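You operate a simulated robot arm through the tools that you are given. There is no shell and no other tool.

You run a simulated robot arm. Do the job below in one go: nothing can be reset, and whatever is moved stays where it is left.

Task
Share out the bottles on the top of the island bench. At the end: the bottle that says "rinse c" from the top of the island bench is on the white well plate (marked "No 20") on the top of the island bench; the bottle labelled "No 50" from the top of the island bench is on top of the brown carton (marked "No 25") on the top of the island bench; the silver filter cartridge from the top of the island bench stands on top of the black mouse; the clear beaker from the top of the island bench stands where the silver filter cartridge stood; the bottle that says "rinse d" from the top of the island bench is on the white small tray; whatever was shut is shut again. Leave all else as you found it, and nothing knocked over. Set down upright: bottle.
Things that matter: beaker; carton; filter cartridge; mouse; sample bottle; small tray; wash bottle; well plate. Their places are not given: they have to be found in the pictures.

The check looks at the end state, three seconds after you hand in, the way a careful person would. Anything else that was tipped, shoved, dropped, spilled or broken makes it a failure.

Robot
A 7-joint arm with a two-finger parallel gripper, fixed in place. Base frame: the origin is at the foot of the arm, x ahead of it, y to its left, z up; the work surface is at about z = 0. Readings come in m, rad, newtons and seconds.
With the tool pointing down near the work surface it reaches from about 0.24 to 0.62 m from the base axis. Its first joint turns from -1.152 to 1.152 rad. Payload 2.6 kg.
Tool frame: the origin (TCP) lies between the finger pads and is the grasp point; the fingertips stand 0.03 m ahead of it; z points along the fingers, y is the line along which they close. The gripper opens to 0.094 m. The fingers are 0.028 m wide and 0.01 m thick; the gripper's body (0.05 by 0.096 m) begins 0.055 m behind the TCP.
Orientation is told as [roll, pitch, yaw] about the base's x, y, z axes, in that order, counted from this pose: with the fingers straight down and closing along the base's y, the tool's x points along the base's -x, its y along +y and its z along -z.

Tools
- The arm moves only by the tool servo_tool. Its argument "plan" is a list of rows, each an object (a shift or turn left out is 0, a gripper value left out holds the last) with "travel": the shift along the tool's x, y, z in m, a list of three; "rot": the turn, a rotation vector about the tool's x, y, z in rad, a list of three. In form: [{"travel": [tx, ty, tz], "rot": [ax, ay, az]}, ...]. A call has 1 to 20 rows; each row shifts and turns the commanded pose from where the row before left it, along the tool's axes as they then stand. "grip" is the opening, from 0 (shut) to 1 (fully open), set as the call begins (left out, the last holds). A row lasts 0.2 s, in which the tool goes at most 0.05 m and 0.15 rad; a call with a longer step from one row to the next is refused whole, and so is a gripper value outside its range. A pose out of reach is approached as far as the arm can. The call stops where the force on the tool passes 40 N (or 10 N more than at its start, if that is more) or the arm is blocked; 0.2 s more then pass. The fingers move at their own pace (about 0.072 m/s each) and stop on an object; they squeeze with about 36 N. The grip force told is the motor's: it shows also when the fingers shut on nothing. Time passes only in rows, and 0.2 s behind the last, so rows that do not move let the fingers close. It gives the time, the measured TCP pose, the force on the tool (base axes), the opening and the grip force at its end, in the units of the frame above (readings bear some noise), with the torque about the TCP (base axes, N m) and any sound that the robot's microphone picked up.
- Cameras (640 x 400 px; columns grow to the right, rows downward): "scene" is fixed at [0.0328, 0.4358, 0.5529]; the picture's right is [-0.78, -0.63, 0.00], its down [-0.41, 0.51, -0.76] and it looks along [0.47, -0.59, -0.65] (base axes); focal length 266 px, centre (320, 200). "wrist" rides on the gripper at [0.076, 0.014, -0.102] in the tool frame; the picture's right is [-0.18, 0.98, 0.00], its down [-0.75, -0.14, -0.64] and it looks along [-0.63, -0.12, 0.77] (tool axes); focal length 243 px, centre (320, 200).
- grab_frame(camera): a new picture of that camera. No time passes.
- point_at(camera, pixels): for up to 12 pixels [column, row] of the newest picture of that camera ("zoom" is the newest enlarged one), the place [x, y, z] in the base frame of the surface seen there, good to about 0.003 m. No time passes.
- enlarge(camera, box): a new picture of the part [left, top, right, bottom] of that camera's present view, enlarged. No time passes.
- finish_job(): hands the job in; it is judged then, once.

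Open the gripper and draw the arm clear of the work before you hand the job in, unless the task says otherwise.

The tools are called after "Request:" as name(argument=value, ...) on one line, values as JSON. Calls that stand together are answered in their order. servo_tool: Moves the arm, as the interface text tells. Its arguments: {"type":"object","properties":{"plan":{"type":"array"},"grip":{"type":"number"}},"required":["plan"]} The other tools are called the same way: grab_frame (camera) takes a picture; point_at (camera, pixels) gives the place of the surface under pixels of a picture; enlarge (camera, box) takes an enlarged picture of a part of a camera's view; finish_job () hands the job in.

At the start:

```text
time: 0.0
position: [0.3976, 0.1571, 0.3043]
tool_rot: [0.0, -0.001, -0.003]
force: [0.0, 0.6, -1.0]
moment: [0.02, 0.0, 0.04]
finger_gap: 0.0941
gripper_force: 0.2
```

scene: 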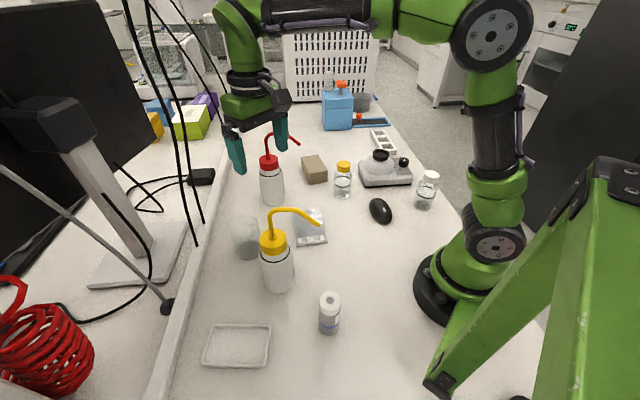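
wrist: 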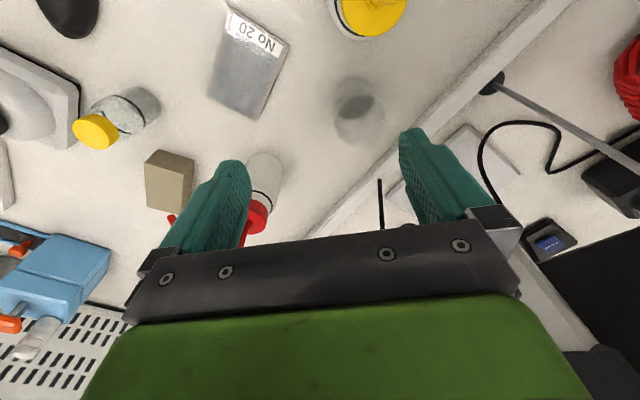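

The scene shows two wash bottles (yellow cap near 277,260; red cap near 271,180), a beaker near (246,237), a well plate near (311,228), a mouse at (380,210), small bottles at (343,178), (427,188), (329,312), and a small tray at (237,345). I enlarge parts to read the labels.

Request:
enlarge(camera="scene", box=[220, 120, 460, 270])

Request:
enlarge(camera="scene", box=[180, 200, 400, 380])

Request:
enlarge(camera="wrist", box=[0, 0, 420, 260])

```text
2.67 times, centred on (340, 195) of scene
```

zoom: 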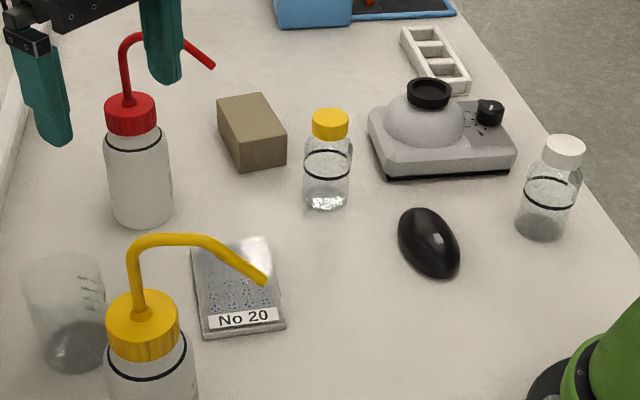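

```text
2.22 times, centred on (290, 290) of scene
```

zoom: 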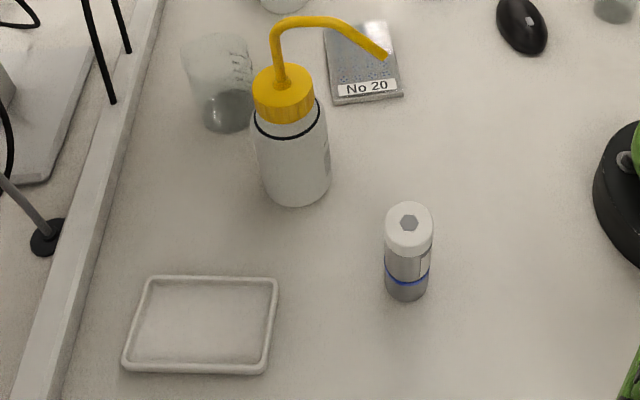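

```text
1.52 times, centred on (210, 130) of wrist
```

zoom: 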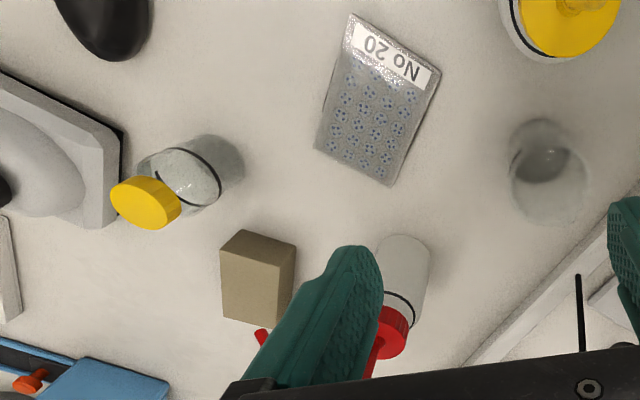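

The filter cartridge is the silver cylinder at (329,312). The labels on the wash bottles and sample bottles aren't visible from here; I measure places first.

Request:
grab_frame(camera="scene")

Request:
point_at(camera="scene", pixels=[[329, 298], [329, 332], [273, 240], [278, 290], [269, 160], [272, 204], [343, 166], [343, 197], [431, 174], [423, 208], [380, 210], [314, 160]])

Request:
point_at(camera="scene", pixels=[[237, 345], [207, 326], [270, 326], [266, 367], [203, 365], [246, 257], [244, 220], [312, 240], [309, 210], [317, 180], [389, 170], [326, 241]])

```text
taken
```

scene: 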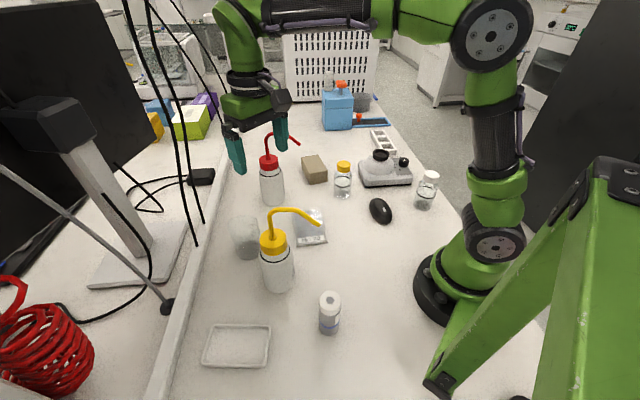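

```text
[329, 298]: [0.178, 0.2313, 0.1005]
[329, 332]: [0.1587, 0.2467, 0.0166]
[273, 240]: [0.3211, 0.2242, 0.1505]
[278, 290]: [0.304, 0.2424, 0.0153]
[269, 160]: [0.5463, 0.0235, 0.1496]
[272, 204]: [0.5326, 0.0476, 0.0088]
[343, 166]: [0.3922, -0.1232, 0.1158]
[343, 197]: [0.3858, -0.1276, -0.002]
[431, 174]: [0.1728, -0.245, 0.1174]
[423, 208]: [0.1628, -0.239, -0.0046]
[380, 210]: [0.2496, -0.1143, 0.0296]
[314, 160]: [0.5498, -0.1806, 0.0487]
```

```text
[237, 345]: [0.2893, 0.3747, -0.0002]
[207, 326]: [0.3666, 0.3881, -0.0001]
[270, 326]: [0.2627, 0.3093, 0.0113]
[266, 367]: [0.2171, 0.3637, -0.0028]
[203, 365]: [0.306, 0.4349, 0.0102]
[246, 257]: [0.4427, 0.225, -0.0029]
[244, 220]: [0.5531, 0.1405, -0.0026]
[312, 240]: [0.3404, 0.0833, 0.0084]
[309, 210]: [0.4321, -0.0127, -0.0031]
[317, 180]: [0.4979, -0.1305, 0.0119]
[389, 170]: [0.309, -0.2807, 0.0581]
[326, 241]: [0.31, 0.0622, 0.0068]
```

I enlarge details: the yellow wash bottle's label edge, the bottles, and the carton, to look for text.

Request:
enlarge(camera="scene", box=[240, 195, 340, 300])

Request:
enlarge(camera="scene", box=[240, 130, 340, 215])

Request:
enlarge(camera="scene", box=[325, 140, 445, 225])

Request:
enlarge(camera="wrist", box=[60, 60, 300, 250])

```text
3.81 times, centred on (290, 248) of scene
```

zoom: 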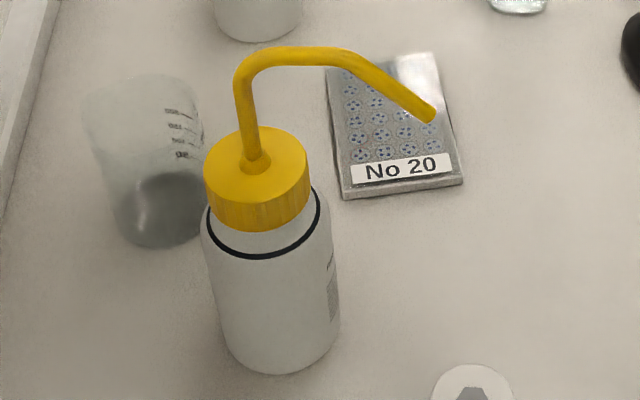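

```text
4.71 times, centred on (290, 172) of scene
```

zoom: 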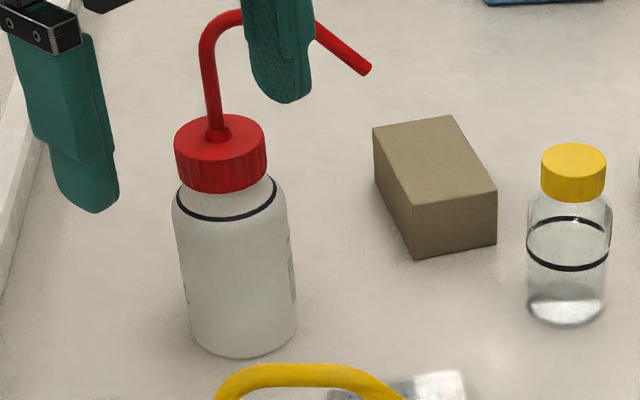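

```text
4.71 times, centred on (385, 182) of scene
```

zoom: 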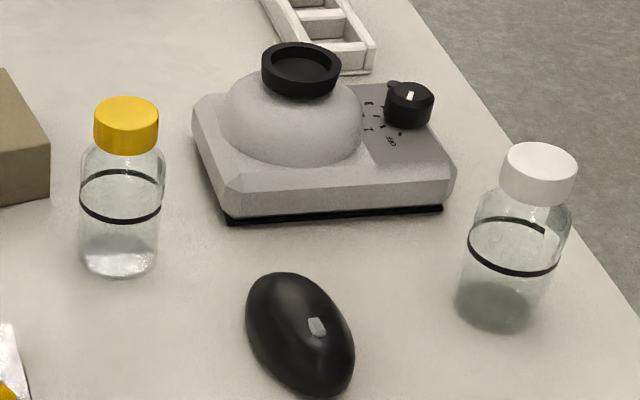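

```text
2.11 times, centred on (180, 155) of wrist
```

zoom: 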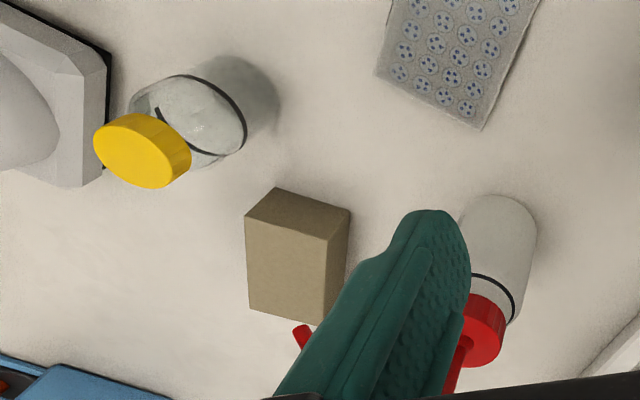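

No text faces the scene camera; labels face away (toward −y / base). I move to about (0.42, −0.10, 0.36), above everything, and yaw the tool 90° so that the wrist camera looks along +y at the bottles.

Request:
servo_tool(plan=[{"travel": [-0.004, -0.043, -0.0095]}, {"travel": [-0.004, -0.043, -0.0095]}, {"travel": [-0.004, -0.043, -0.0095]}, {"travel": [-0.004, -0.043, -0.0095]}, {"travel": [-0.004, -0.043, -0.0095]}, {"travel": [-0.004, -0.043, -0.0095]}, {"rot": [0, 0, -0.1428]}, {"rot": [0, 0, -0.1428]}, {"rot": [0, 0, -0.1428]}, {"rot": [0, 0, -0.1428]}, {"rot": [0, 0, -0.1428]}, {"rot": [0, 0, -0.1428]}, {"rot": [0, 0, -0.1428]}, {"rot": [0, 0, -0.1428]}, {"rot": [0, 0, -0.1428]}, {"rot": [0, 0, -0.1428]}, {"rot": [0, 0, -0.1428]}])

Request:
grab_frame(camera="wrist")

```text
time: 3.6
position: [0.4215, -0.1009, 0.3626]
tool_rot: [0.0, 0.002, 1.573]
force: [-0.5, -0.3, 0.9]
moment: [-0.01, 0.0, -0.01]
finger_gap: 0.094
gripper_force: 0.2
```

```text
taken
```

wrist: 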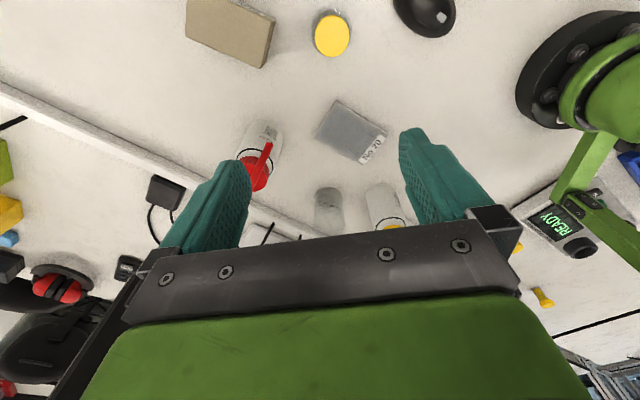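

The wrist picture now shows label patches on the red bottle (~268,135) and yellow wash bottle (~385,200). I enlarge those.

Request:
enlarge(camera="wrist", box=[220, 90, 320, 200])

Request:
enlarge(camera="wrist", box=[300, 150, 430, 240])

Request:
enlarge(camera="wrist", box=[180, 0, 400, 100])

```text
3.64 times, centred on (270, 145) of wrist
```

zoom: 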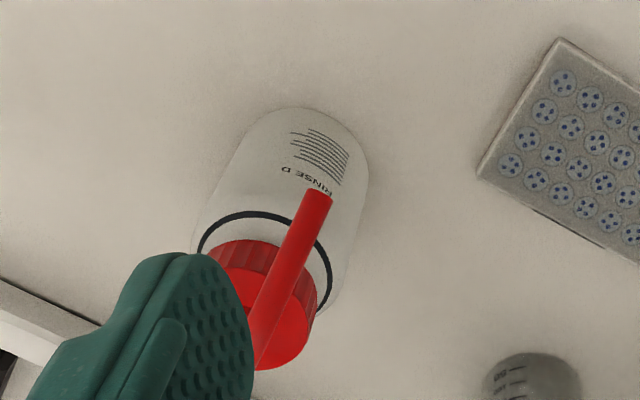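

```text
4.44 times, centred on (365, 195) of wrist
```

zoom: 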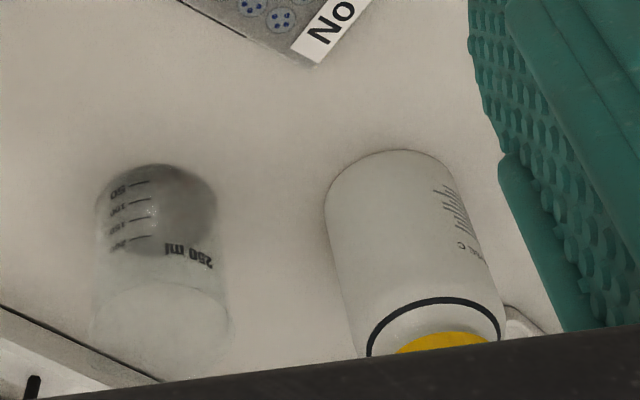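

```text
2.91 times, centred on (290, 50) of wrist
```

zoom: 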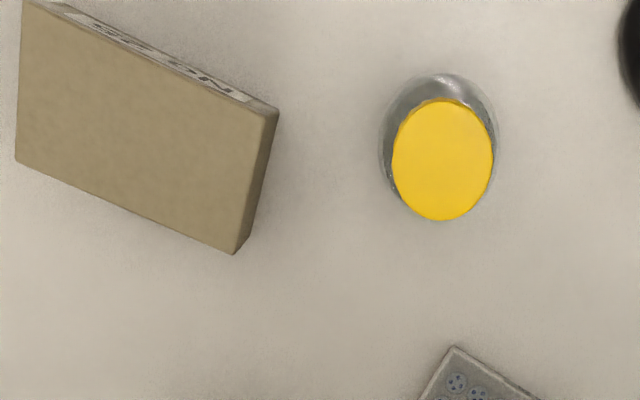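

Red bottle reads "RINSE D"; the yellow wash bottle's text ends in "C", which I'll confirm later. Next I move to (0.42, −0.25, 0.25) and tilt the tool so the camera looks flatter along +y at the yellow-cap sample bottle and the bottles behind.

Request:
servo_tool(plan=[{"travel": [0.0375, 0, 0.0275]}, {"travel": [0.0375, 0, 0.0275]}, {"travel": [0.0375, 0, 0.0275]}, {"travel": [0.0375, 0, 0.0275]}, {"rot": [0, -0.125, 0]}, {"rot": [0, -0.125, 0]}, {"rot": [0, -0.125, 0]}, {"rot": [0, -0.125, 0]}])

Request:
grab_frame(camera="wrist")

```text
time: 5.4
position: [0.4192, -0.2497, 0.2534]
tool_rot: [-0.001, -0.501, 1.571]
force: [-0.4, 0.5, -0.1]
moment: [0.02, 0.01, -0.01]
finger_gap: 0.0942
gripper_force: 0.2
```

```text
taken
```

wrist: 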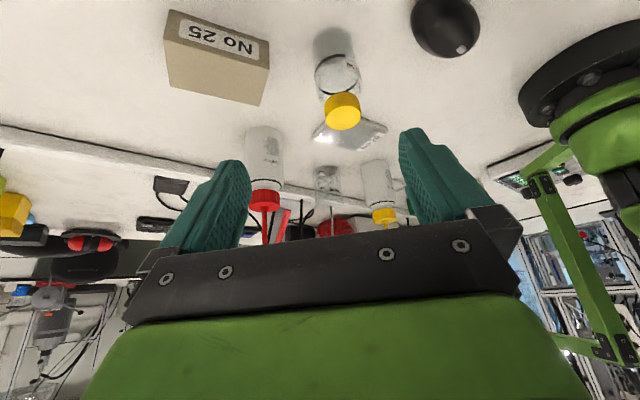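

I enlarge the yellow wash bottle (~377,185), the red bottle (~265,150), and the yellow-cap sample bottle (~338,80).

Request:
enlarge(camera="wrist", box=[340, 140, 420, 240])

Request:
enlarge(camera="wrist", box=[225, 110, 305, 230])

Request:
enlarge(camera="wrist", box=[290, 15, 390, 140])

```text
4.00 times, centred on (380, 190) of wrist
```

zoom: 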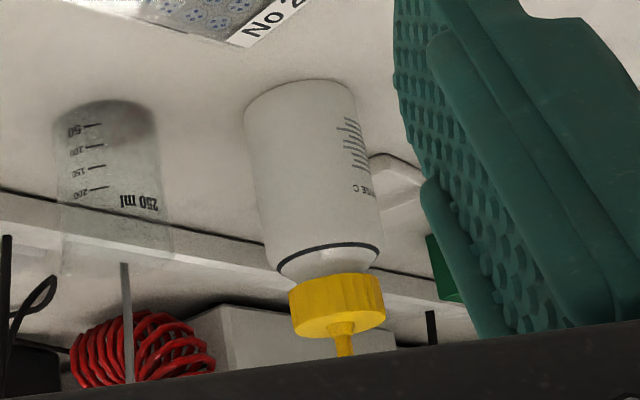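

```text
3.33 times, centred on (265, 170) of wrist
```

zoom: 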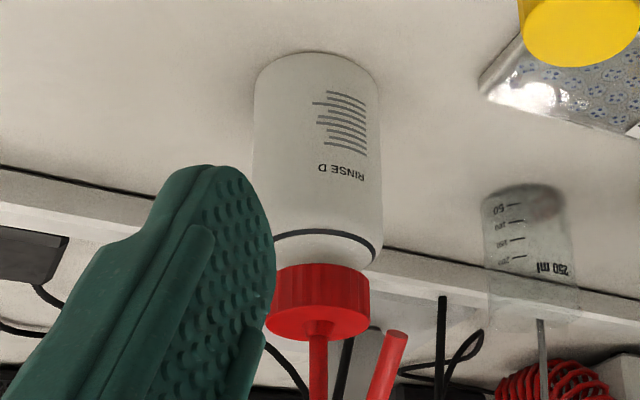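

```text
3.20 times, centred on (340, 78) of wrist
```

zoom: 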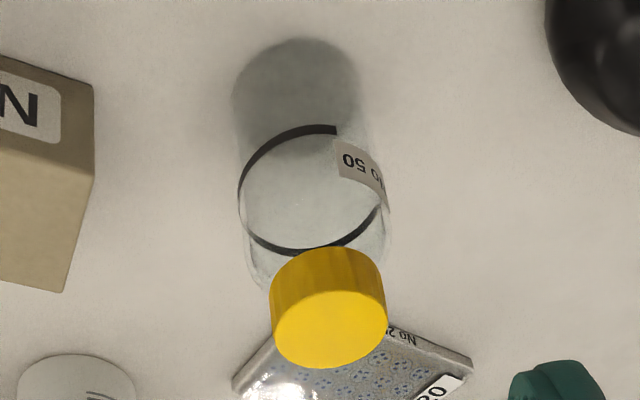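

Yellow wash bottle shows "…SE C" → rinse c; red shows "RINSE D". The yellow-cap sample bottle's tag appears to end in "50"; I enlarge further to confirm, and the carton face.

Request:
enlarge(camera="wrist", box=[330, 50, 370, 90])

Request:
enlarge(camera="wrist", box=[370, 170, 400, 195])

```text
10.00 times, centred on (350, 70) of wrist
```

zoom: 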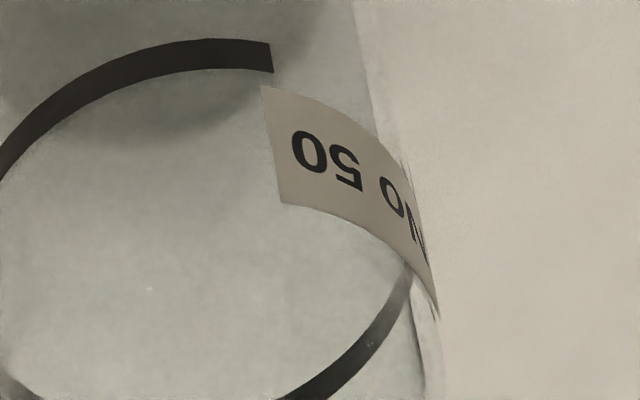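

```text
16.00 times, centred on (385, 182) of wrist
```

zoom: 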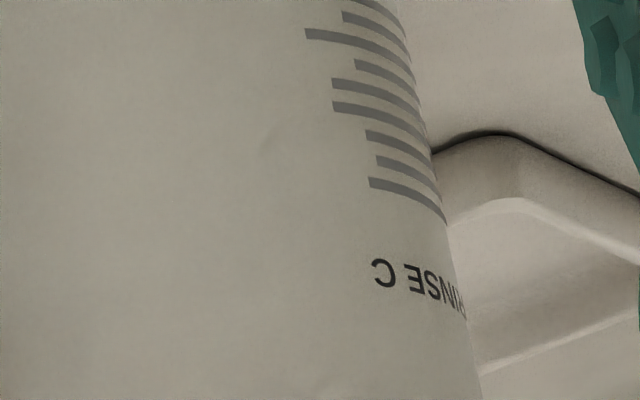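

All labels are confirmed: yellow wash = RINSE C, red wash = RINSE D, yellow-cap sample = No 50. Now I take a new scene picture to measure shapes accurately.

Request:
grab_frame(camera="scene")

Request:
enlarge(camera="scene", box=[230, 120, 350, 300])

```text
taken
```

scene: 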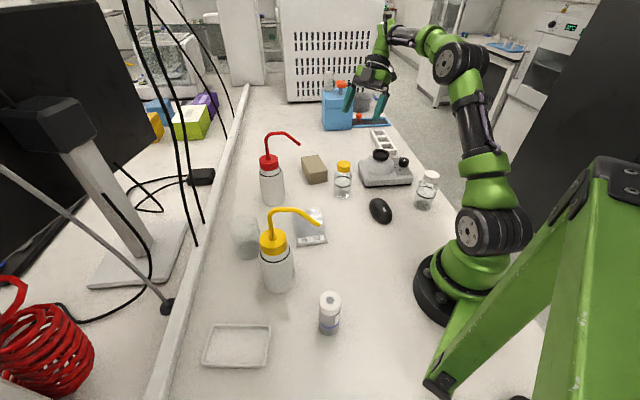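

```text
2.22 times, centred on (290, 210) of scene
```

zoom: 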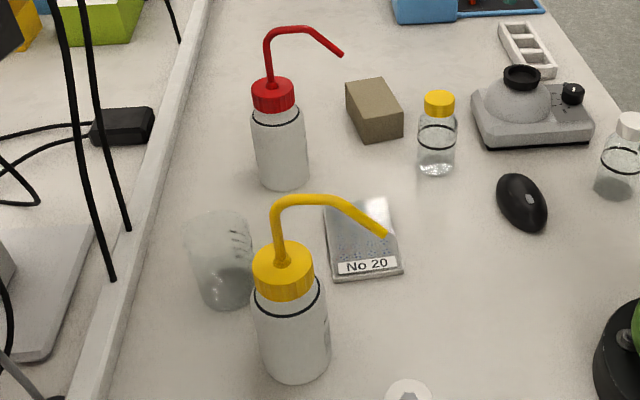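

I measure the yellow wash bottle's spout, cap and body using this enlarged view.

Request:
point_at(camera="zoom", pixels=[[280, 240], [277, 212], [295, 199], [320, 200], [352, 212], [384, 234], [290, 255], [265, 272], [290, 290], [290, 330], [294, 372], [270, 262]])

Request:
point_at(camera="zoom", pixels=[[268, 60], [267, 42], [280, 30], [308, 30], [325, 42], [341, 54], [274, 86], [273, 100], [278, 140], [283, 182], [262, 85], [281, 160]])

Request:
point_at(camera="zoom", pixels=[[348, 83], [381, 80], [402, 113], [367, 120], [404, 135], [368, 142], [326, 208], [388, 200], [402, 268], [336, 276], [365, 235], [350, 92]])

Request:
point_at(camera="zoom", pixels=[[521, 180], [521, 190], [521, 200], [521, 210], [510, 190], [532, 195], [521, 220], [527, 232], [510, 172], [528, 197], [439, 97], [436, 172]])

```text
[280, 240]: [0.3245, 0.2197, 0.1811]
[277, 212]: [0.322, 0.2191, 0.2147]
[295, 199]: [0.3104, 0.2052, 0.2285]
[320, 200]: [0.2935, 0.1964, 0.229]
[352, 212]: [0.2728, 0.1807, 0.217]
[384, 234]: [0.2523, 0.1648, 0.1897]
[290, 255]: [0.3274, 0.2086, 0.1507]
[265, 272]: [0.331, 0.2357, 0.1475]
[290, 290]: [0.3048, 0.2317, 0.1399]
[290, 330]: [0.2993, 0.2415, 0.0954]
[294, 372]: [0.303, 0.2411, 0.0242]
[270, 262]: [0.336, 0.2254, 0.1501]
```

```text
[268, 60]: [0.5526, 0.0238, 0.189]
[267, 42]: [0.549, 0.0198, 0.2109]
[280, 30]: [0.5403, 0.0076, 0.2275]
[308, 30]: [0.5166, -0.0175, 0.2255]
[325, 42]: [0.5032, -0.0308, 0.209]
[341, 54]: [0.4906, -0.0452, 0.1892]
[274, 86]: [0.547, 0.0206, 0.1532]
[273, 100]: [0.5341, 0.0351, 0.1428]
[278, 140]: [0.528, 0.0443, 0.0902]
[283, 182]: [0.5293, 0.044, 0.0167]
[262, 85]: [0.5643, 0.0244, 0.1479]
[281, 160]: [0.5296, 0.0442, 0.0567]
```

```text
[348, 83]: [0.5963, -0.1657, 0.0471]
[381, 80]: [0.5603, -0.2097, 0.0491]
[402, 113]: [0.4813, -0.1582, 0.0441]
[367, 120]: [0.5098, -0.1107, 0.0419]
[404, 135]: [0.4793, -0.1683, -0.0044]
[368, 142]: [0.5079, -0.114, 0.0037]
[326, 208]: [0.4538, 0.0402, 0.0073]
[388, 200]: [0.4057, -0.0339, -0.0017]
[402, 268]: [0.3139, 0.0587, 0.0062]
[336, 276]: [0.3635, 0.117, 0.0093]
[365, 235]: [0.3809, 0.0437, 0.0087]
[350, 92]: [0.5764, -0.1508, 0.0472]
```

```text
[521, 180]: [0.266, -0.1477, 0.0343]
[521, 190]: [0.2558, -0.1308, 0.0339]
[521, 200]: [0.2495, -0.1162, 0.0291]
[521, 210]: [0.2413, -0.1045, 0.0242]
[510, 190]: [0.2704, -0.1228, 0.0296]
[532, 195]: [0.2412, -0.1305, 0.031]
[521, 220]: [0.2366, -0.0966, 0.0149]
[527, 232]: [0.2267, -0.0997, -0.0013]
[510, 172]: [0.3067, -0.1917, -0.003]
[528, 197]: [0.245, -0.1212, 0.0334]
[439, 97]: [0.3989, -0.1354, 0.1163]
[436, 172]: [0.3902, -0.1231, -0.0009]
```

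Measurements: yellow wash axis ≈(0.323,0.220), spout top z≈0.233 pointing toward azimuth −142°; red axis ≈(0.551,0.022), spout toward −132°. Spouts rule out top-down grasps, so I'll use tilted ones. Now I level the tool, yaw back, and look down over the mouse (0.25,−0.13).

Request:
servo_tool(plan=[{"rot": [0, 0.125, 0]}, {"rot": [0, 0.125, 0]}, {"rot": [0, 0.125, 0]}, {"rot": [0, 0.125, 0]}, {"rot": [0, 0, 0.1428]}, {"rot": [0, 0, 0.1428]}, {"rot": [0, 0, 0.1428]}, {"rot": [0, 0, 0.1428]}, {"rot": [0, 0, 0.1428]}, {"rot": [0, 0, 0.1428]}, {"rot": [0, 0, 0.1428]}, {"rot": [0, 0, 0.1428]}, {"rot": [0, 0, 0.1428]}, {"rot": [0, 0, 0.1428]}, {"rot": [0, 0, 0.1428]}, {"travel": [0.033, 0.03, -0.002]}, {"travel": [0.033, 0.03, -0.002]}, {"travel": [0.033, 0.03, -0.002]}, {"travel": [0.033, 0.03, -0.002]}])

Request:
grab_frame(camera="wrist")

```text
time: 9.4
position: [0.2891, -0.131, 0.2583]
tool_rot: [0.001, 0.0, 0.0]
force: [-0.4, 0.2, 0.1]
moment: [0.02, -0.02, 0.01]
finger_gap: 0.094
gripper_force: 0.1
```

```text
taken
```

wrist: 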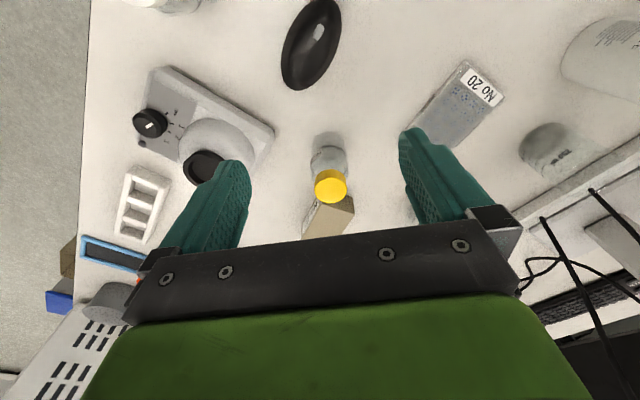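

The mouse is at (312,45) in this view. I enlarge it and sample its surface for its top and outline.

Request:
enlarge(camera="wrist", box=[270, 0, 360, 100])

Request:
point_at(camera="wrist", pixels=[[323, 5], [320, 15], [317, 25], [314, 35], [311, 45], [308, 55], [305, 65], [302, 75], [298, 88], [290, 45], [300, 45], [325, 45]])

Request:
point_at(camera="wrist", pixels=[[330, 20], [338, 20], [300, 20], [290, 40], [284, 60], [284, 80], [320, 65], [310, 80], [332, 35], [305, 30], [295, 65], [318, 50]])

```text
4.00 times, centred on (315, 50) of wrist
```

zoom: 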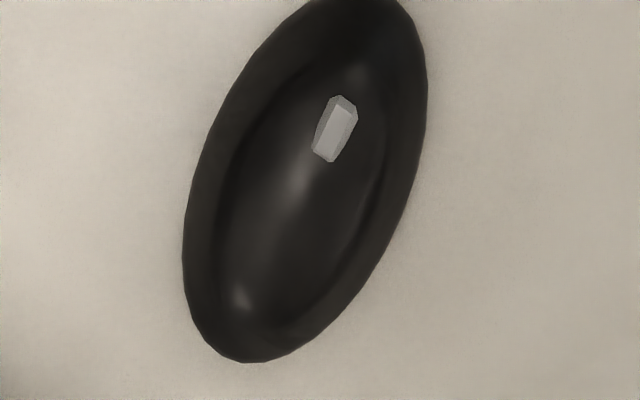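

```text
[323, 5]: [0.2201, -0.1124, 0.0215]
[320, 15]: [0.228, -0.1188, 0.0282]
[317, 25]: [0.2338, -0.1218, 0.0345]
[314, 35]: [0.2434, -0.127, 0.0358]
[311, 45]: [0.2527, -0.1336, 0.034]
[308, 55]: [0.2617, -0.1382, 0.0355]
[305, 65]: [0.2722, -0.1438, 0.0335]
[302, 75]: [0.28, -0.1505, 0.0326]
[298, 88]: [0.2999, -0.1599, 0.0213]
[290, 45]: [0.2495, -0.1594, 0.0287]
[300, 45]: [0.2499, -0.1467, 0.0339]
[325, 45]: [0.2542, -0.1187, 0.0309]
```

```text
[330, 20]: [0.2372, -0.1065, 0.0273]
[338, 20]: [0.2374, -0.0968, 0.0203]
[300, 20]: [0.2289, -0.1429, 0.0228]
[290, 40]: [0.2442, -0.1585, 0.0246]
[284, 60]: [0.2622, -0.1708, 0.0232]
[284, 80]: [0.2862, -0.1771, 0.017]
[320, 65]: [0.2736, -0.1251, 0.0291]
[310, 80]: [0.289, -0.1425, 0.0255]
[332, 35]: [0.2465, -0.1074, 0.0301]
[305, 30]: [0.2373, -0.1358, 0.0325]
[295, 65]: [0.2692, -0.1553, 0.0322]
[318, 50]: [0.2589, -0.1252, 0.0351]
```

The mouse's top is a plateau at z≈0.035 around (0.255,−0.137). Its near end is cut off, so I tilt the camera steeper to see all of it.

Request:
servo_tool(plan=[{"rot": [0, 0.14, 0]}, {"rot": [0, 0.14, 0]}, {"rot": [0, 0.14, 0]}])

Request:
grab_frame(camera="wrist")

Request:
enlarge(camera="wrist", box=[240, 30, 400, 150])

Request:
enlarge(camera="scene", box=[355, 185, 405, 235])

```text
time: 10.2
position: [0.2886, -0.1309, 0.2593]
tool_rot: [0.0, 0.423, -0.001]
force: [-0.4, -0.9, -1.3]
moment: [-0.01, 0.01, 0.01]
finger_gap: 0.0942
gripper_force: 0.0
```

```text
taken
```

wrist: 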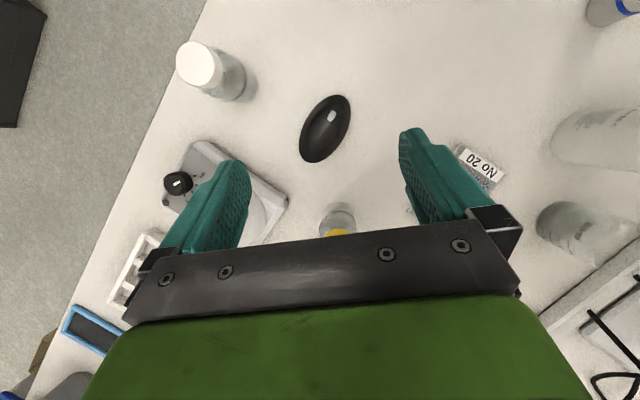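

```text
3.33 times, centred on (320, 90) of wrist
```

zoom: 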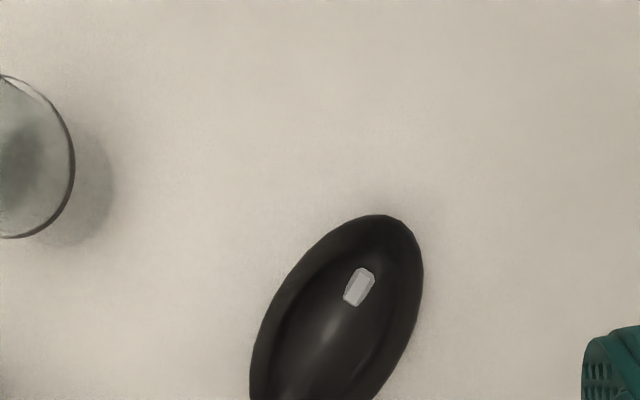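

```text
8.00 times, centred on (380, 210) of scene
```

zoom: 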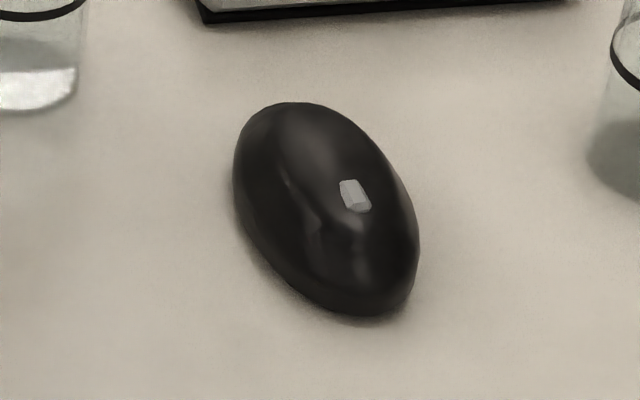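

I sample the mouse outline and ridge in this steeper view (centre near (325,128)).

Request:
grab_frame(camera="wrist")

Request:
point_at(camera="wrist", pixels=[[343, 95], [338, 105], [334, 113], [330, 120], [327, 126], [324, 132], [321, 138], [318, 145], [315, 152], [311, 161], [305, 160], [331, 116]])

Request:
point_at(camera="wrist", pixels=[[302, 128], [308, 130], [313, 131], [318, 133], [330, 136], [335, 137], [340, 135], [312, 122], [342, 128], [348, 120], [350, 105], [305, 140]])

Request:
point_at(camera="wrist", pixels=[[200, 65], [235, 85], [190, 50], [210, 80], [325, 127], [325, 129], [325, 131], [323, 128], [327, 130], [322, 130], [326, 133], [320, 128]])

```text
taken
```

wrist: 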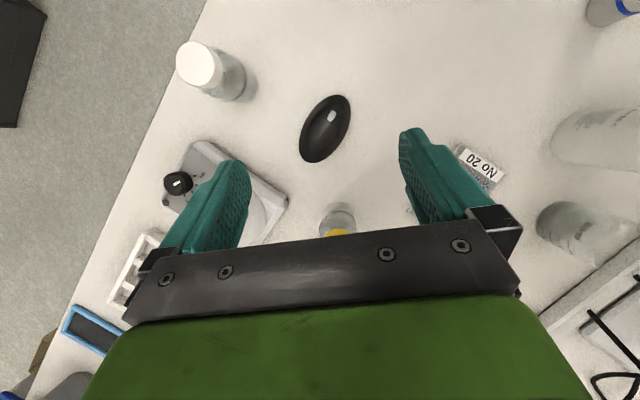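

```text
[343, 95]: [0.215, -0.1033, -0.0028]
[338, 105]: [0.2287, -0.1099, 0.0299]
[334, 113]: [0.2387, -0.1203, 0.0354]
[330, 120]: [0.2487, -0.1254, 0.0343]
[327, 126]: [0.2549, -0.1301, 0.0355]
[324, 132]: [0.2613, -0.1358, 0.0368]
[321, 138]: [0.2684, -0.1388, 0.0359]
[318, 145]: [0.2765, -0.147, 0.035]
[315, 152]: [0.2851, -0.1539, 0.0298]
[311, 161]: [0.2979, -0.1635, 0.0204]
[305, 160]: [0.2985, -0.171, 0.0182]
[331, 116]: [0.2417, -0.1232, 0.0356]
```

```text
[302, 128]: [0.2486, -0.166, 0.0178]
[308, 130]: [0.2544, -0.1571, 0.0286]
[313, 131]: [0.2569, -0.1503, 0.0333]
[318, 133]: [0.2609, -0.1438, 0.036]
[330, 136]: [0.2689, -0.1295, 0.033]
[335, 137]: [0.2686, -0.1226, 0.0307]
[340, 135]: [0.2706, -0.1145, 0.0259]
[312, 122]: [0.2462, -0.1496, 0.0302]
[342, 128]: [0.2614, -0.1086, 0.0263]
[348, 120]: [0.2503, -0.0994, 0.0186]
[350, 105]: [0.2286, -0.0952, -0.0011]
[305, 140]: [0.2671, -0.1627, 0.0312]
```

```text
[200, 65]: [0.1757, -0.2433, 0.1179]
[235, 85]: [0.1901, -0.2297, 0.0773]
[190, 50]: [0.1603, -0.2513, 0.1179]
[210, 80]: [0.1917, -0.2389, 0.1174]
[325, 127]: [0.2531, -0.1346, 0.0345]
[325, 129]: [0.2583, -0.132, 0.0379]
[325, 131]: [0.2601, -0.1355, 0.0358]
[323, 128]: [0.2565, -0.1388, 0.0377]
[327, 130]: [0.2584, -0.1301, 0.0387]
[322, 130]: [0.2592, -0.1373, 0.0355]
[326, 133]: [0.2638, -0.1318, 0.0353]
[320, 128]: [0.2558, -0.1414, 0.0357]
```

Mouse top centre is ≈(0.2595,−0.1365,0.0365); ends at (0.217,−0.105) and (0.302,−0.168). Next I level the tool and move at height 0.32 over toward the cartridge, yawing to 0.97 so the camera sees it.

Request:
servo_tool(plan=[{"rot": [0, -0.141, 0]}, {"rot": [0, -0.141, 0]}, {"rot": [0, -0.141, 0]}, {"travel": [-0.0022, 0.0382, -0.012]}, {"travel": [-0.0022, 0.0382, -0.012]}, {"travel": [-0.0022, 0.0382, -0.012]}, {"travel": [-0.0022, 0.0382, -0.012]}, {"travel": [-0.0022, 0.0382, -0.012]}, {"travel": [0.02, 0.04, 0]}, {"travel": [0.02, 0.04, 0]}, {"travel": [0.02, 0.04, 0]}, {"travel": [0.02, 0.04, 0]}, {"rot": [0, 0, -0.1386]}, {"rot": [0, 0, -0.1386]}, {"rot": [0, 0, -0.1386]}, {"rot": [0, 0, -0.1386]}, {"rot": [0, 0, -0.1386]}, {"rot": [0, 0, -0.1386]}, {"rot": [0, 0, -0.1386]}])

Request:
grab_frame(camera="wrist")

Request:
grab_frame(camera="scene")

```text
time: 14.2
position: [0.2191, 0.2214, 0.3192]
tool_rot: [-0.003, -0.001, 0.972]
force: [-0.1, 0.4, -0.7]
moment: [-0.04, -0.01, -0.02]
finger_gap: 0.094
gripper_force: 0.1
```

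```text
taken
```

wrist: 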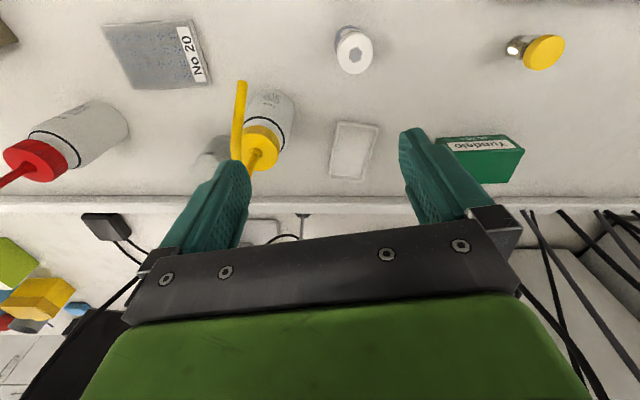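

```text
taken
```

scene: 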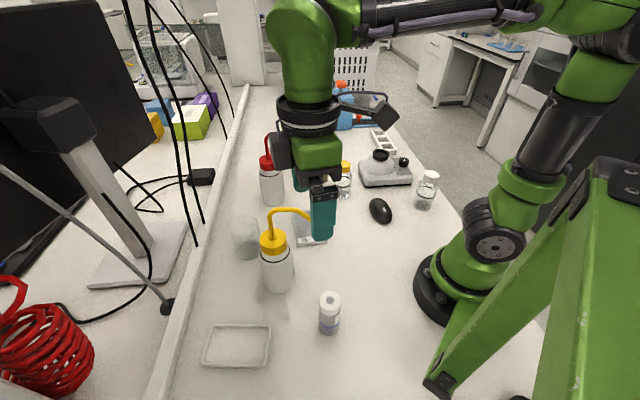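

A second capped object with a yellow lid appears at (538,50) and a green box at (480,155), outside the scene view. I enlarge both candidates for the filter cartridge.

Request:
enlarge(camera="wrist", box=[320, 10, 400, 90])

Request:
enlarge(camera="wrist", box=[490, 10, 590, 90])

Request:
point_at(camera="wrist", pixels=[[355, 52], [355, 40], [340, 60], [372, 52], [355, 70], [350, 30], [540, 52], [515, 48], [526, 52], [560, 50], [480, 145], [515, 170]])

Request:
enlarge(camera="scene", box=[300, 280, 360, 345])

```text
5.00 times, centred on (360, 50) of wrist
```

zoom: 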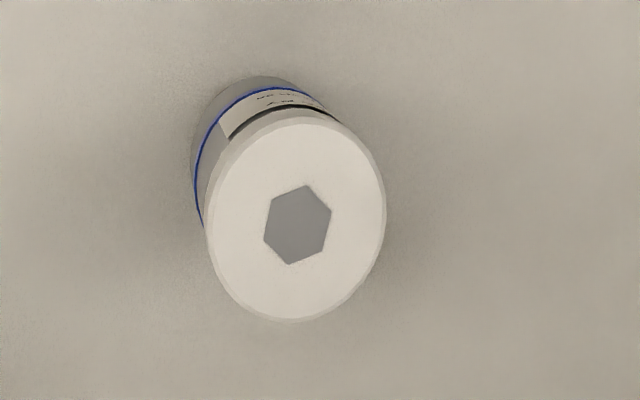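

```text
5.00 times, centred on (540, 50) of wrist
```

zoom: 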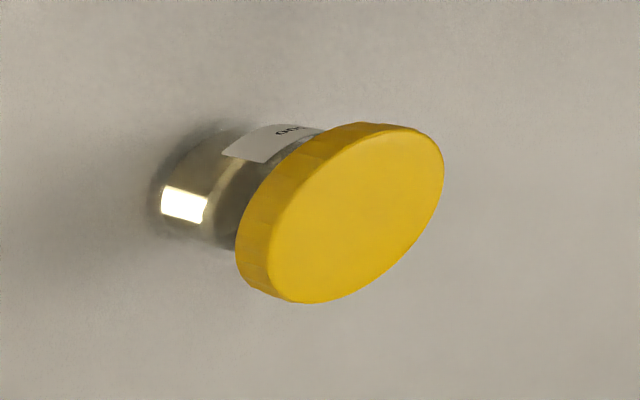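

```text
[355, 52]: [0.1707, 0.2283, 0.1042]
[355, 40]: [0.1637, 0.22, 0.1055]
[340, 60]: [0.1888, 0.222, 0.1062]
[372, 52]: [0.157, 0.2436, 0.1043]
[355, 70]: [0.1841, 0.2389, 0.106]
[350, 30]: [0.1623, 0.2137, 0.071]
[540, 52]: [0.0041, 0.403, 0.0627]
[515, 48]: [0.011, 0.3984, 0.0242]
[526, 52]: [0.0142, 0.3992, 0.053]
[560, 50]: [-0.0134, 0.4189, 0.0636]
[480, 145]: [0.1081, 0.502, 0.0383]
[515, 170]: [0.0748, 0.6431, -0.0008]
```

```text
6.15 times, centred on (330, 312) of scene
```

zoom: 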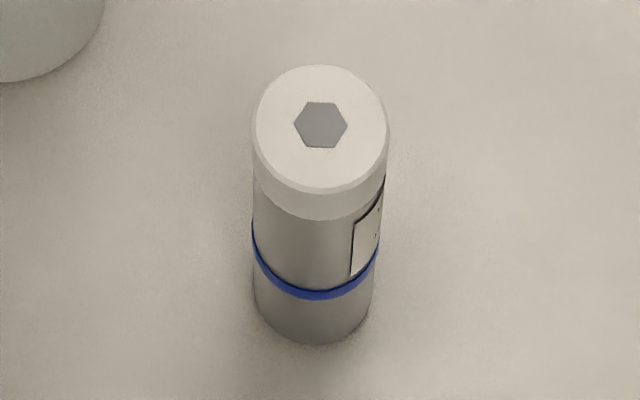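

The silver cartridge (hex white cap, blue ring) is centred ≈(0.171,0.2305), top z≈0.105, diameter ≈0.04; the yellow-lid jar at (0.00,0.40) is something else. I move above the cartridge and descend to 0.065.

Request:
servo_tool(plan=[{"travel": [0.0098, 0.0224, 0]}, {"travel": [0.0098, 0.0224, 0]}, {"travel": [0, 0, 0.045]}, {"travel": [0, 0, 0.045]}, {"travel": [0, 0, 0.045]}, {"travel": [0, 0, 0.03]}], grip=1)

Request:
grab_frame(camera="wrist")

Request:
grab_frame(camera="scene")

```text
time: 15.6
position: [0.1728, 0.2318, 0.153]
tool_rot: [-0.003, -0.003, 0.97]
force: [-0.6, -0.3, -0.8]
moment: [-0.01, -0.01, -0.01]
finger_gap: 0.0941
gripper_force: 0.0
```

```text
taken
```

wrist: 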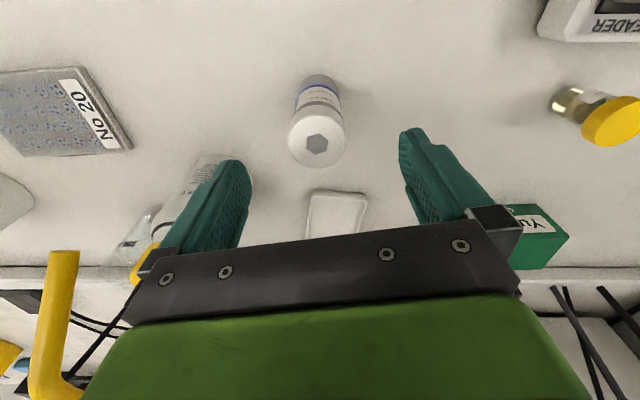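

```text
taken
```

scene: 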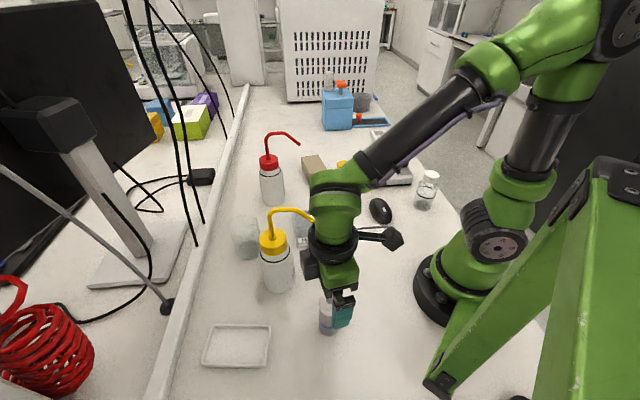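

The cartridge cap centre projects at (317,143), where I expect the TCP line, so alignment is good. I descend 0.088 m to z≈0.065 and close the fingers.

Request:
servo_tool(plan=[{"travel": [0.001, -0.001, 0.044]}, {"travel": [0, 0, 0.044]}, {"travel": [0, 0, 0]}])

Request:
servo_tool(plan=[{"travel": [0, 0, 0]}, {"travel": [0, 0, 0]}, {"travel": [0, 0, 0]}, {"travel": [0, 0, 0]}], grip=0)

Request:
grab_frame(camera="scene")

```text
time: 16.4
position: [0.1743, 0.2264, 0.065]
tool_rot: [-0.001, -0.003, 0.97]
force: [-0.1, -0.4, 0.2]
moment: [0.02, -0.01, -0.02]
finger_gap: 0.0941
gripper_force: 0.0
```

```text
time: 17.4
position: [0.1738, 0.2278, 0.0662]
tool_rot: [0.0, -0.002, 0.971]
force: [-0.3, 1.3, -0.5]
moment: [0.08, 0.1, 0.0]
finger_gap: 0.04
gripper_force: 36.5
```

```text
taken
```

scene: 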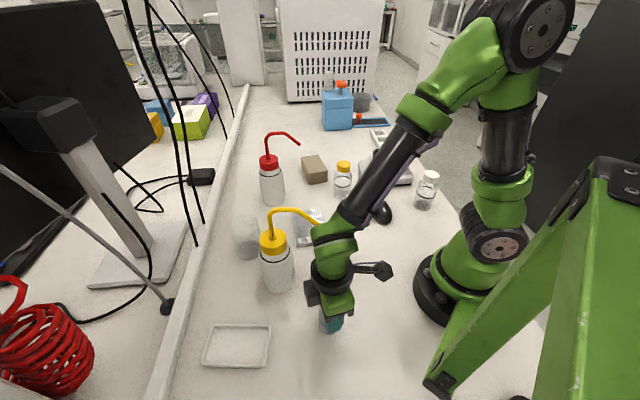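

The gap reads 0.040 m with 36 N, so the cartridge is held. I lift it straight up to z≈0.33 and check.

Request:
servo_tool(plan=[{"travel": [0, 0, -0.02]}, {"travel": [0, 0, -0.045]}, {"travel": [0, 0, -0.05]}, {"travel": [0, 0, -0.05]}, {"travel": [0, 0, -0.05]}, {"travel": [0, 0, -0.05]}])

Request:
grab_frame(camera="wrist")

```text
time: 18.8
position: [0.171, 0.2278, 0.3357]
tool_rot: [-0.003, -0.001, 0.97]
force: [1.0, -0.8, -2.4]
moment: [0.02, 0.01, 0.0]
finger_gap: 0.0399
gripper_force: 35.5
```

```text
taken
```

wrist: 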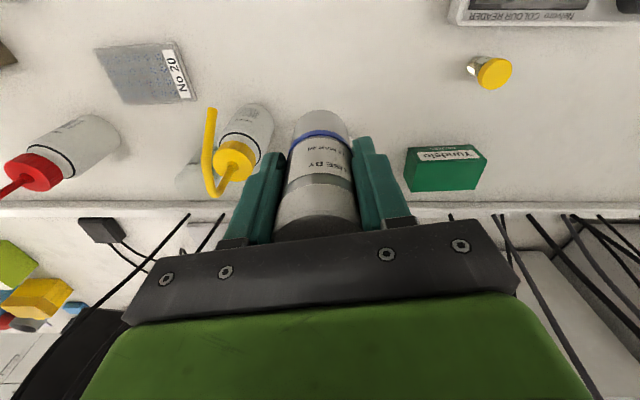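

The cartridge is held upright. I carry it at z≈0.335 (bottom ≈0.27, above the spout top 0.233) to around (0.285,0.05) and begin yawing.

Request:
servo_tool(plan=[{"travel": [0.0168, -0.0389, 0]}, {"travel": [0.0168, -0.0389, 0]}, {"travel": [0.0168, -0.0389, 0]}, {"travel": [0.0168, -0.0389, 0]}, {"travel": [0.0168, -0.0389, 0]}, {"rot": [0, 0, 0.1339]}, {"rot": [0, 0, 0.1339]}, {"rot": [0, 0, 0.1339]}, {"rot": [0, 0, 0.1339]}, {"rot": [0, 0, 0.1339]}, {"rot": [0, 0, 0.1339]}, {"rot": [0, 0, 0.1339]}, {"rot": [0, 0, 0.1339]}, {"rot": [0, 0, 0.1339]}, {"rot": [0, 0, 0.1339]}, {"rot": [0, 0, 0.1339]}, {"rot": [0, 0, 0.1339]}])

```text
time: 22.4
position: [0.2842, 0.0478, 0.3311]
tool_rot: [0.002, -0.002, -0.64]
force: [0.7, -0.9, -2.4]
moment: [-0.03, -0.01, 0.04]
finger_gap: 0.0397
gripper_force: 36.2
```

Now I translate to above the mouse (0.2595,−0.1365) and descend to about 0.03 m above contact.

Request:
servo_tool(plan=[{"travel": [-0.02255, -0.0406, 0]}, {"travel": [-0.02255, -0.0406, 0]}, {"travel": [-0.02255, -0.0406, 0]}, {"travel": [-0.02255, -0.0406, 0]}, {"travel": [0, 0, 0.04]}, {"travel": [0, 0, 0.04]}, {"travel": [0, 0, 0.04]}, {"travel": [0, 0, 0.04]}, {"travel": [0, 0, 0.04]}, {"travel": [0, 0, 0]}])

Request:
grab_frame(camera="wrist")

Request:
enlarge(camera="scene", box=[330, 120, 450, 240])

```text
time: 24.6
position: [0.2615, -0.135, 0.1309]
tool_rot: [0.002, -0.002, -0.636]
force: [0.2, 0.1, -2.8]
moment: [-0.02, 0.02, 0.02]
finger_gap: 0.04
gripper_force: 36.7
```

```text
taken
```

wrist: 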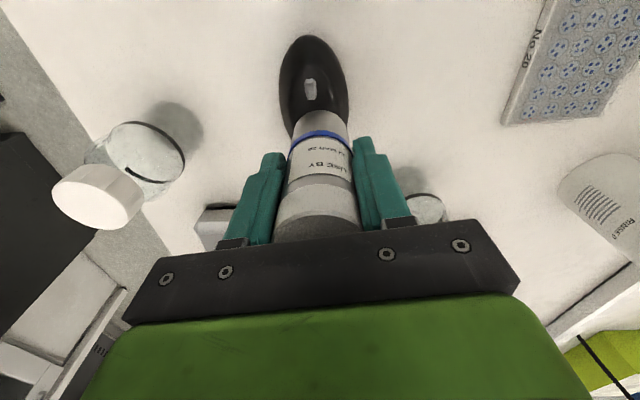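

```text
3.33 times, centred on (390, 180) of scene
```

zoom: 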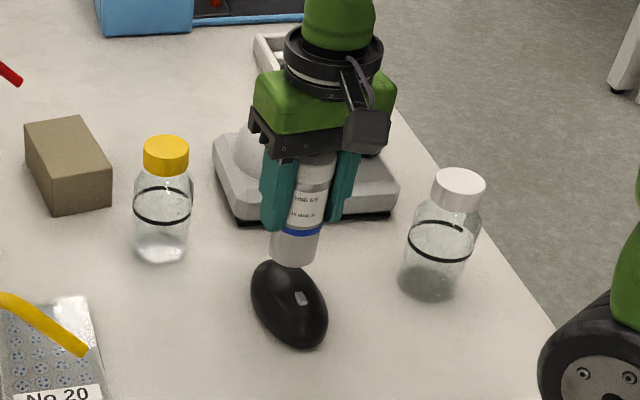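

I enlarge the contact area to check the sideways alignment of cartridge and mouse ridge.

Request:
enlarge(camera="wrist", box=[260, 20, 380, 150])

Request:
point_at(camera="wrist", pixels=[[311, 88], [318, 110], [290, 95], [340, 95], [300, 95], [310, 95], [320, 95], [330, 95], [311, 60], [300, 105], [315, 105], [335, 105]])

```text
3.08 times, centred on (320, 85) of wrist
```

zoom: 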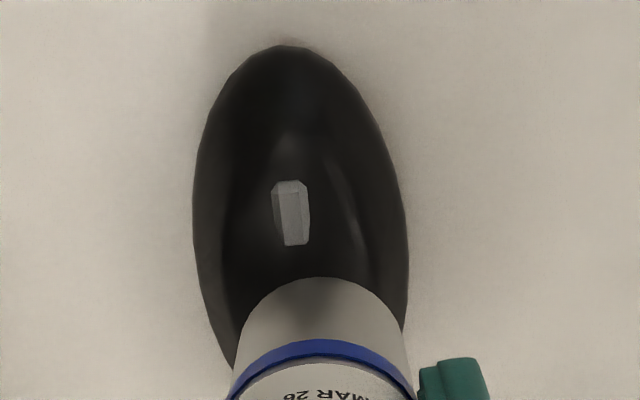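

```text
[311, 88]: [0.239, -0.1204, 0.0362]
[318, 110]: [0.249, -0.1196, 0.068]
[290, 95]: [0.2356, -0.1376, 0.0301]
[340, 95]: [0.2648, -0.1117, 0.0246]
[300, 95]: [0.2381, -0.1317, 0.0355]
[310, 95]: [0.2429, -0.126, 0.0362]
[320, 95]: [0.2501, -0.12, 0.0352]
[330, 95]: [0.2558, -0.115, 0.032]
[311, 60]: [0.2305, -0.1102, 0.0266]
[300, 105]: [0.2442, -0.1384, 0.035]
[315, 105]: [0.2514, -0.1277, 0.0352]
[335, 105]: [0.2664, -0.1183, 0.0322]
```

The ridge sits ≈3 mm to the −tool‑y side and the cartridge is ≈2 mm forward, so I correct by that and descend to just above the mouse.

Request:
servo_tool(plan=[{"travel": [0.002, -0.003, 0.008]}, {"travel": [0, 0, 0.008]}, {"travel": [0, 0, 0.004]}, {"travel": [0, 0, 0.002]}, {"travel": [0, 0, 0]}])

Request:
enlarge(camera="scene", box=[350, 165, 420, 235])

Request:
enlarge(camera="wrist", box=[260, 20, 380, 150])

```text
time: 25.8
position: [0.2582, -0.1347, 0.1092]
tool_rot: [0.002, -0.001, -0.637]
force: [-0.4, 0.6, -2.8]
moment: [-0.02, 0.01, 0.02]
finger_gap: 0.0397
gripper_force: 36.2
```

```text
5.71 times, centred on (385, 200) of scene
```

zoom: 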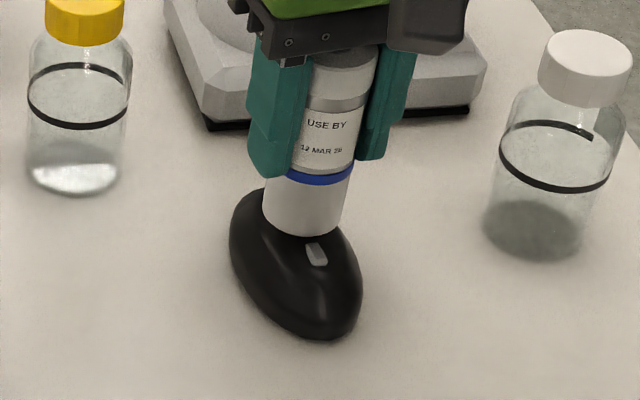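

```text
3.08 times, centred on (320, 85) of wrist
```

zoom: 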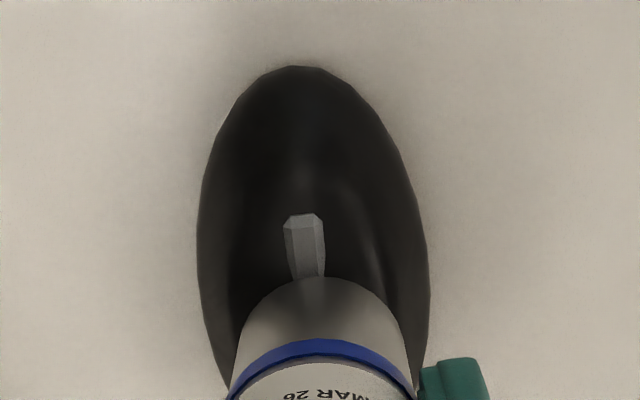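

The cartridge's near edge slightly overlaps the scroll wheel, so I shift 2 mm forward (tool −x) and lower in small steps, watching the force for contact.

Request:
servo_tool(plan=[{"travel": [-0.002, 0, 0.001]}, {"travel": [0, 0, 0.002]}, {"travel": [0, 0, 0.001]}, {"travel": [0, 0, 0]}])

Request:
servo_tool(plan=[{"travel": [0, 0, 0.001]}, {"travel": [0, 0, 0]}])

Request:
servo_tool(plan=[{"travel": [0, 0, 0.001]}, {"travel": [0, 0, 0]}])

```text
time: 26.8
position: [0.2601, -0.1374, 0.1053]
tool_rot: [0.003, -0.002, -0.637]
force: [0.3, -0.9, -3.3]
moment: [0.02, 0.02, 0.02]
finger_gap: 0.0398
gripper_force: 35.8
```

```text
time: 27.4
position: [0.2598, -0.1377, 0.1047]
tool_rot: [0.003, -0.002, -0.637]
force: [1.4, -0.3, -3.0]
moment: [0.03, 0.0, -0.01]
finger_gap: 0.0398
gripper_force: 36.1
```

```text
time: 28.0
position: [0.2587, -0.1378, 0.1036]
tool_rot: [0.003, -0.004, -0.638]
force: [0.4, -0.5, -2.9]
moment: [0.0, 0.01, -0.03]
finger_gap: 0.0395
gripper_force: 35.9
```

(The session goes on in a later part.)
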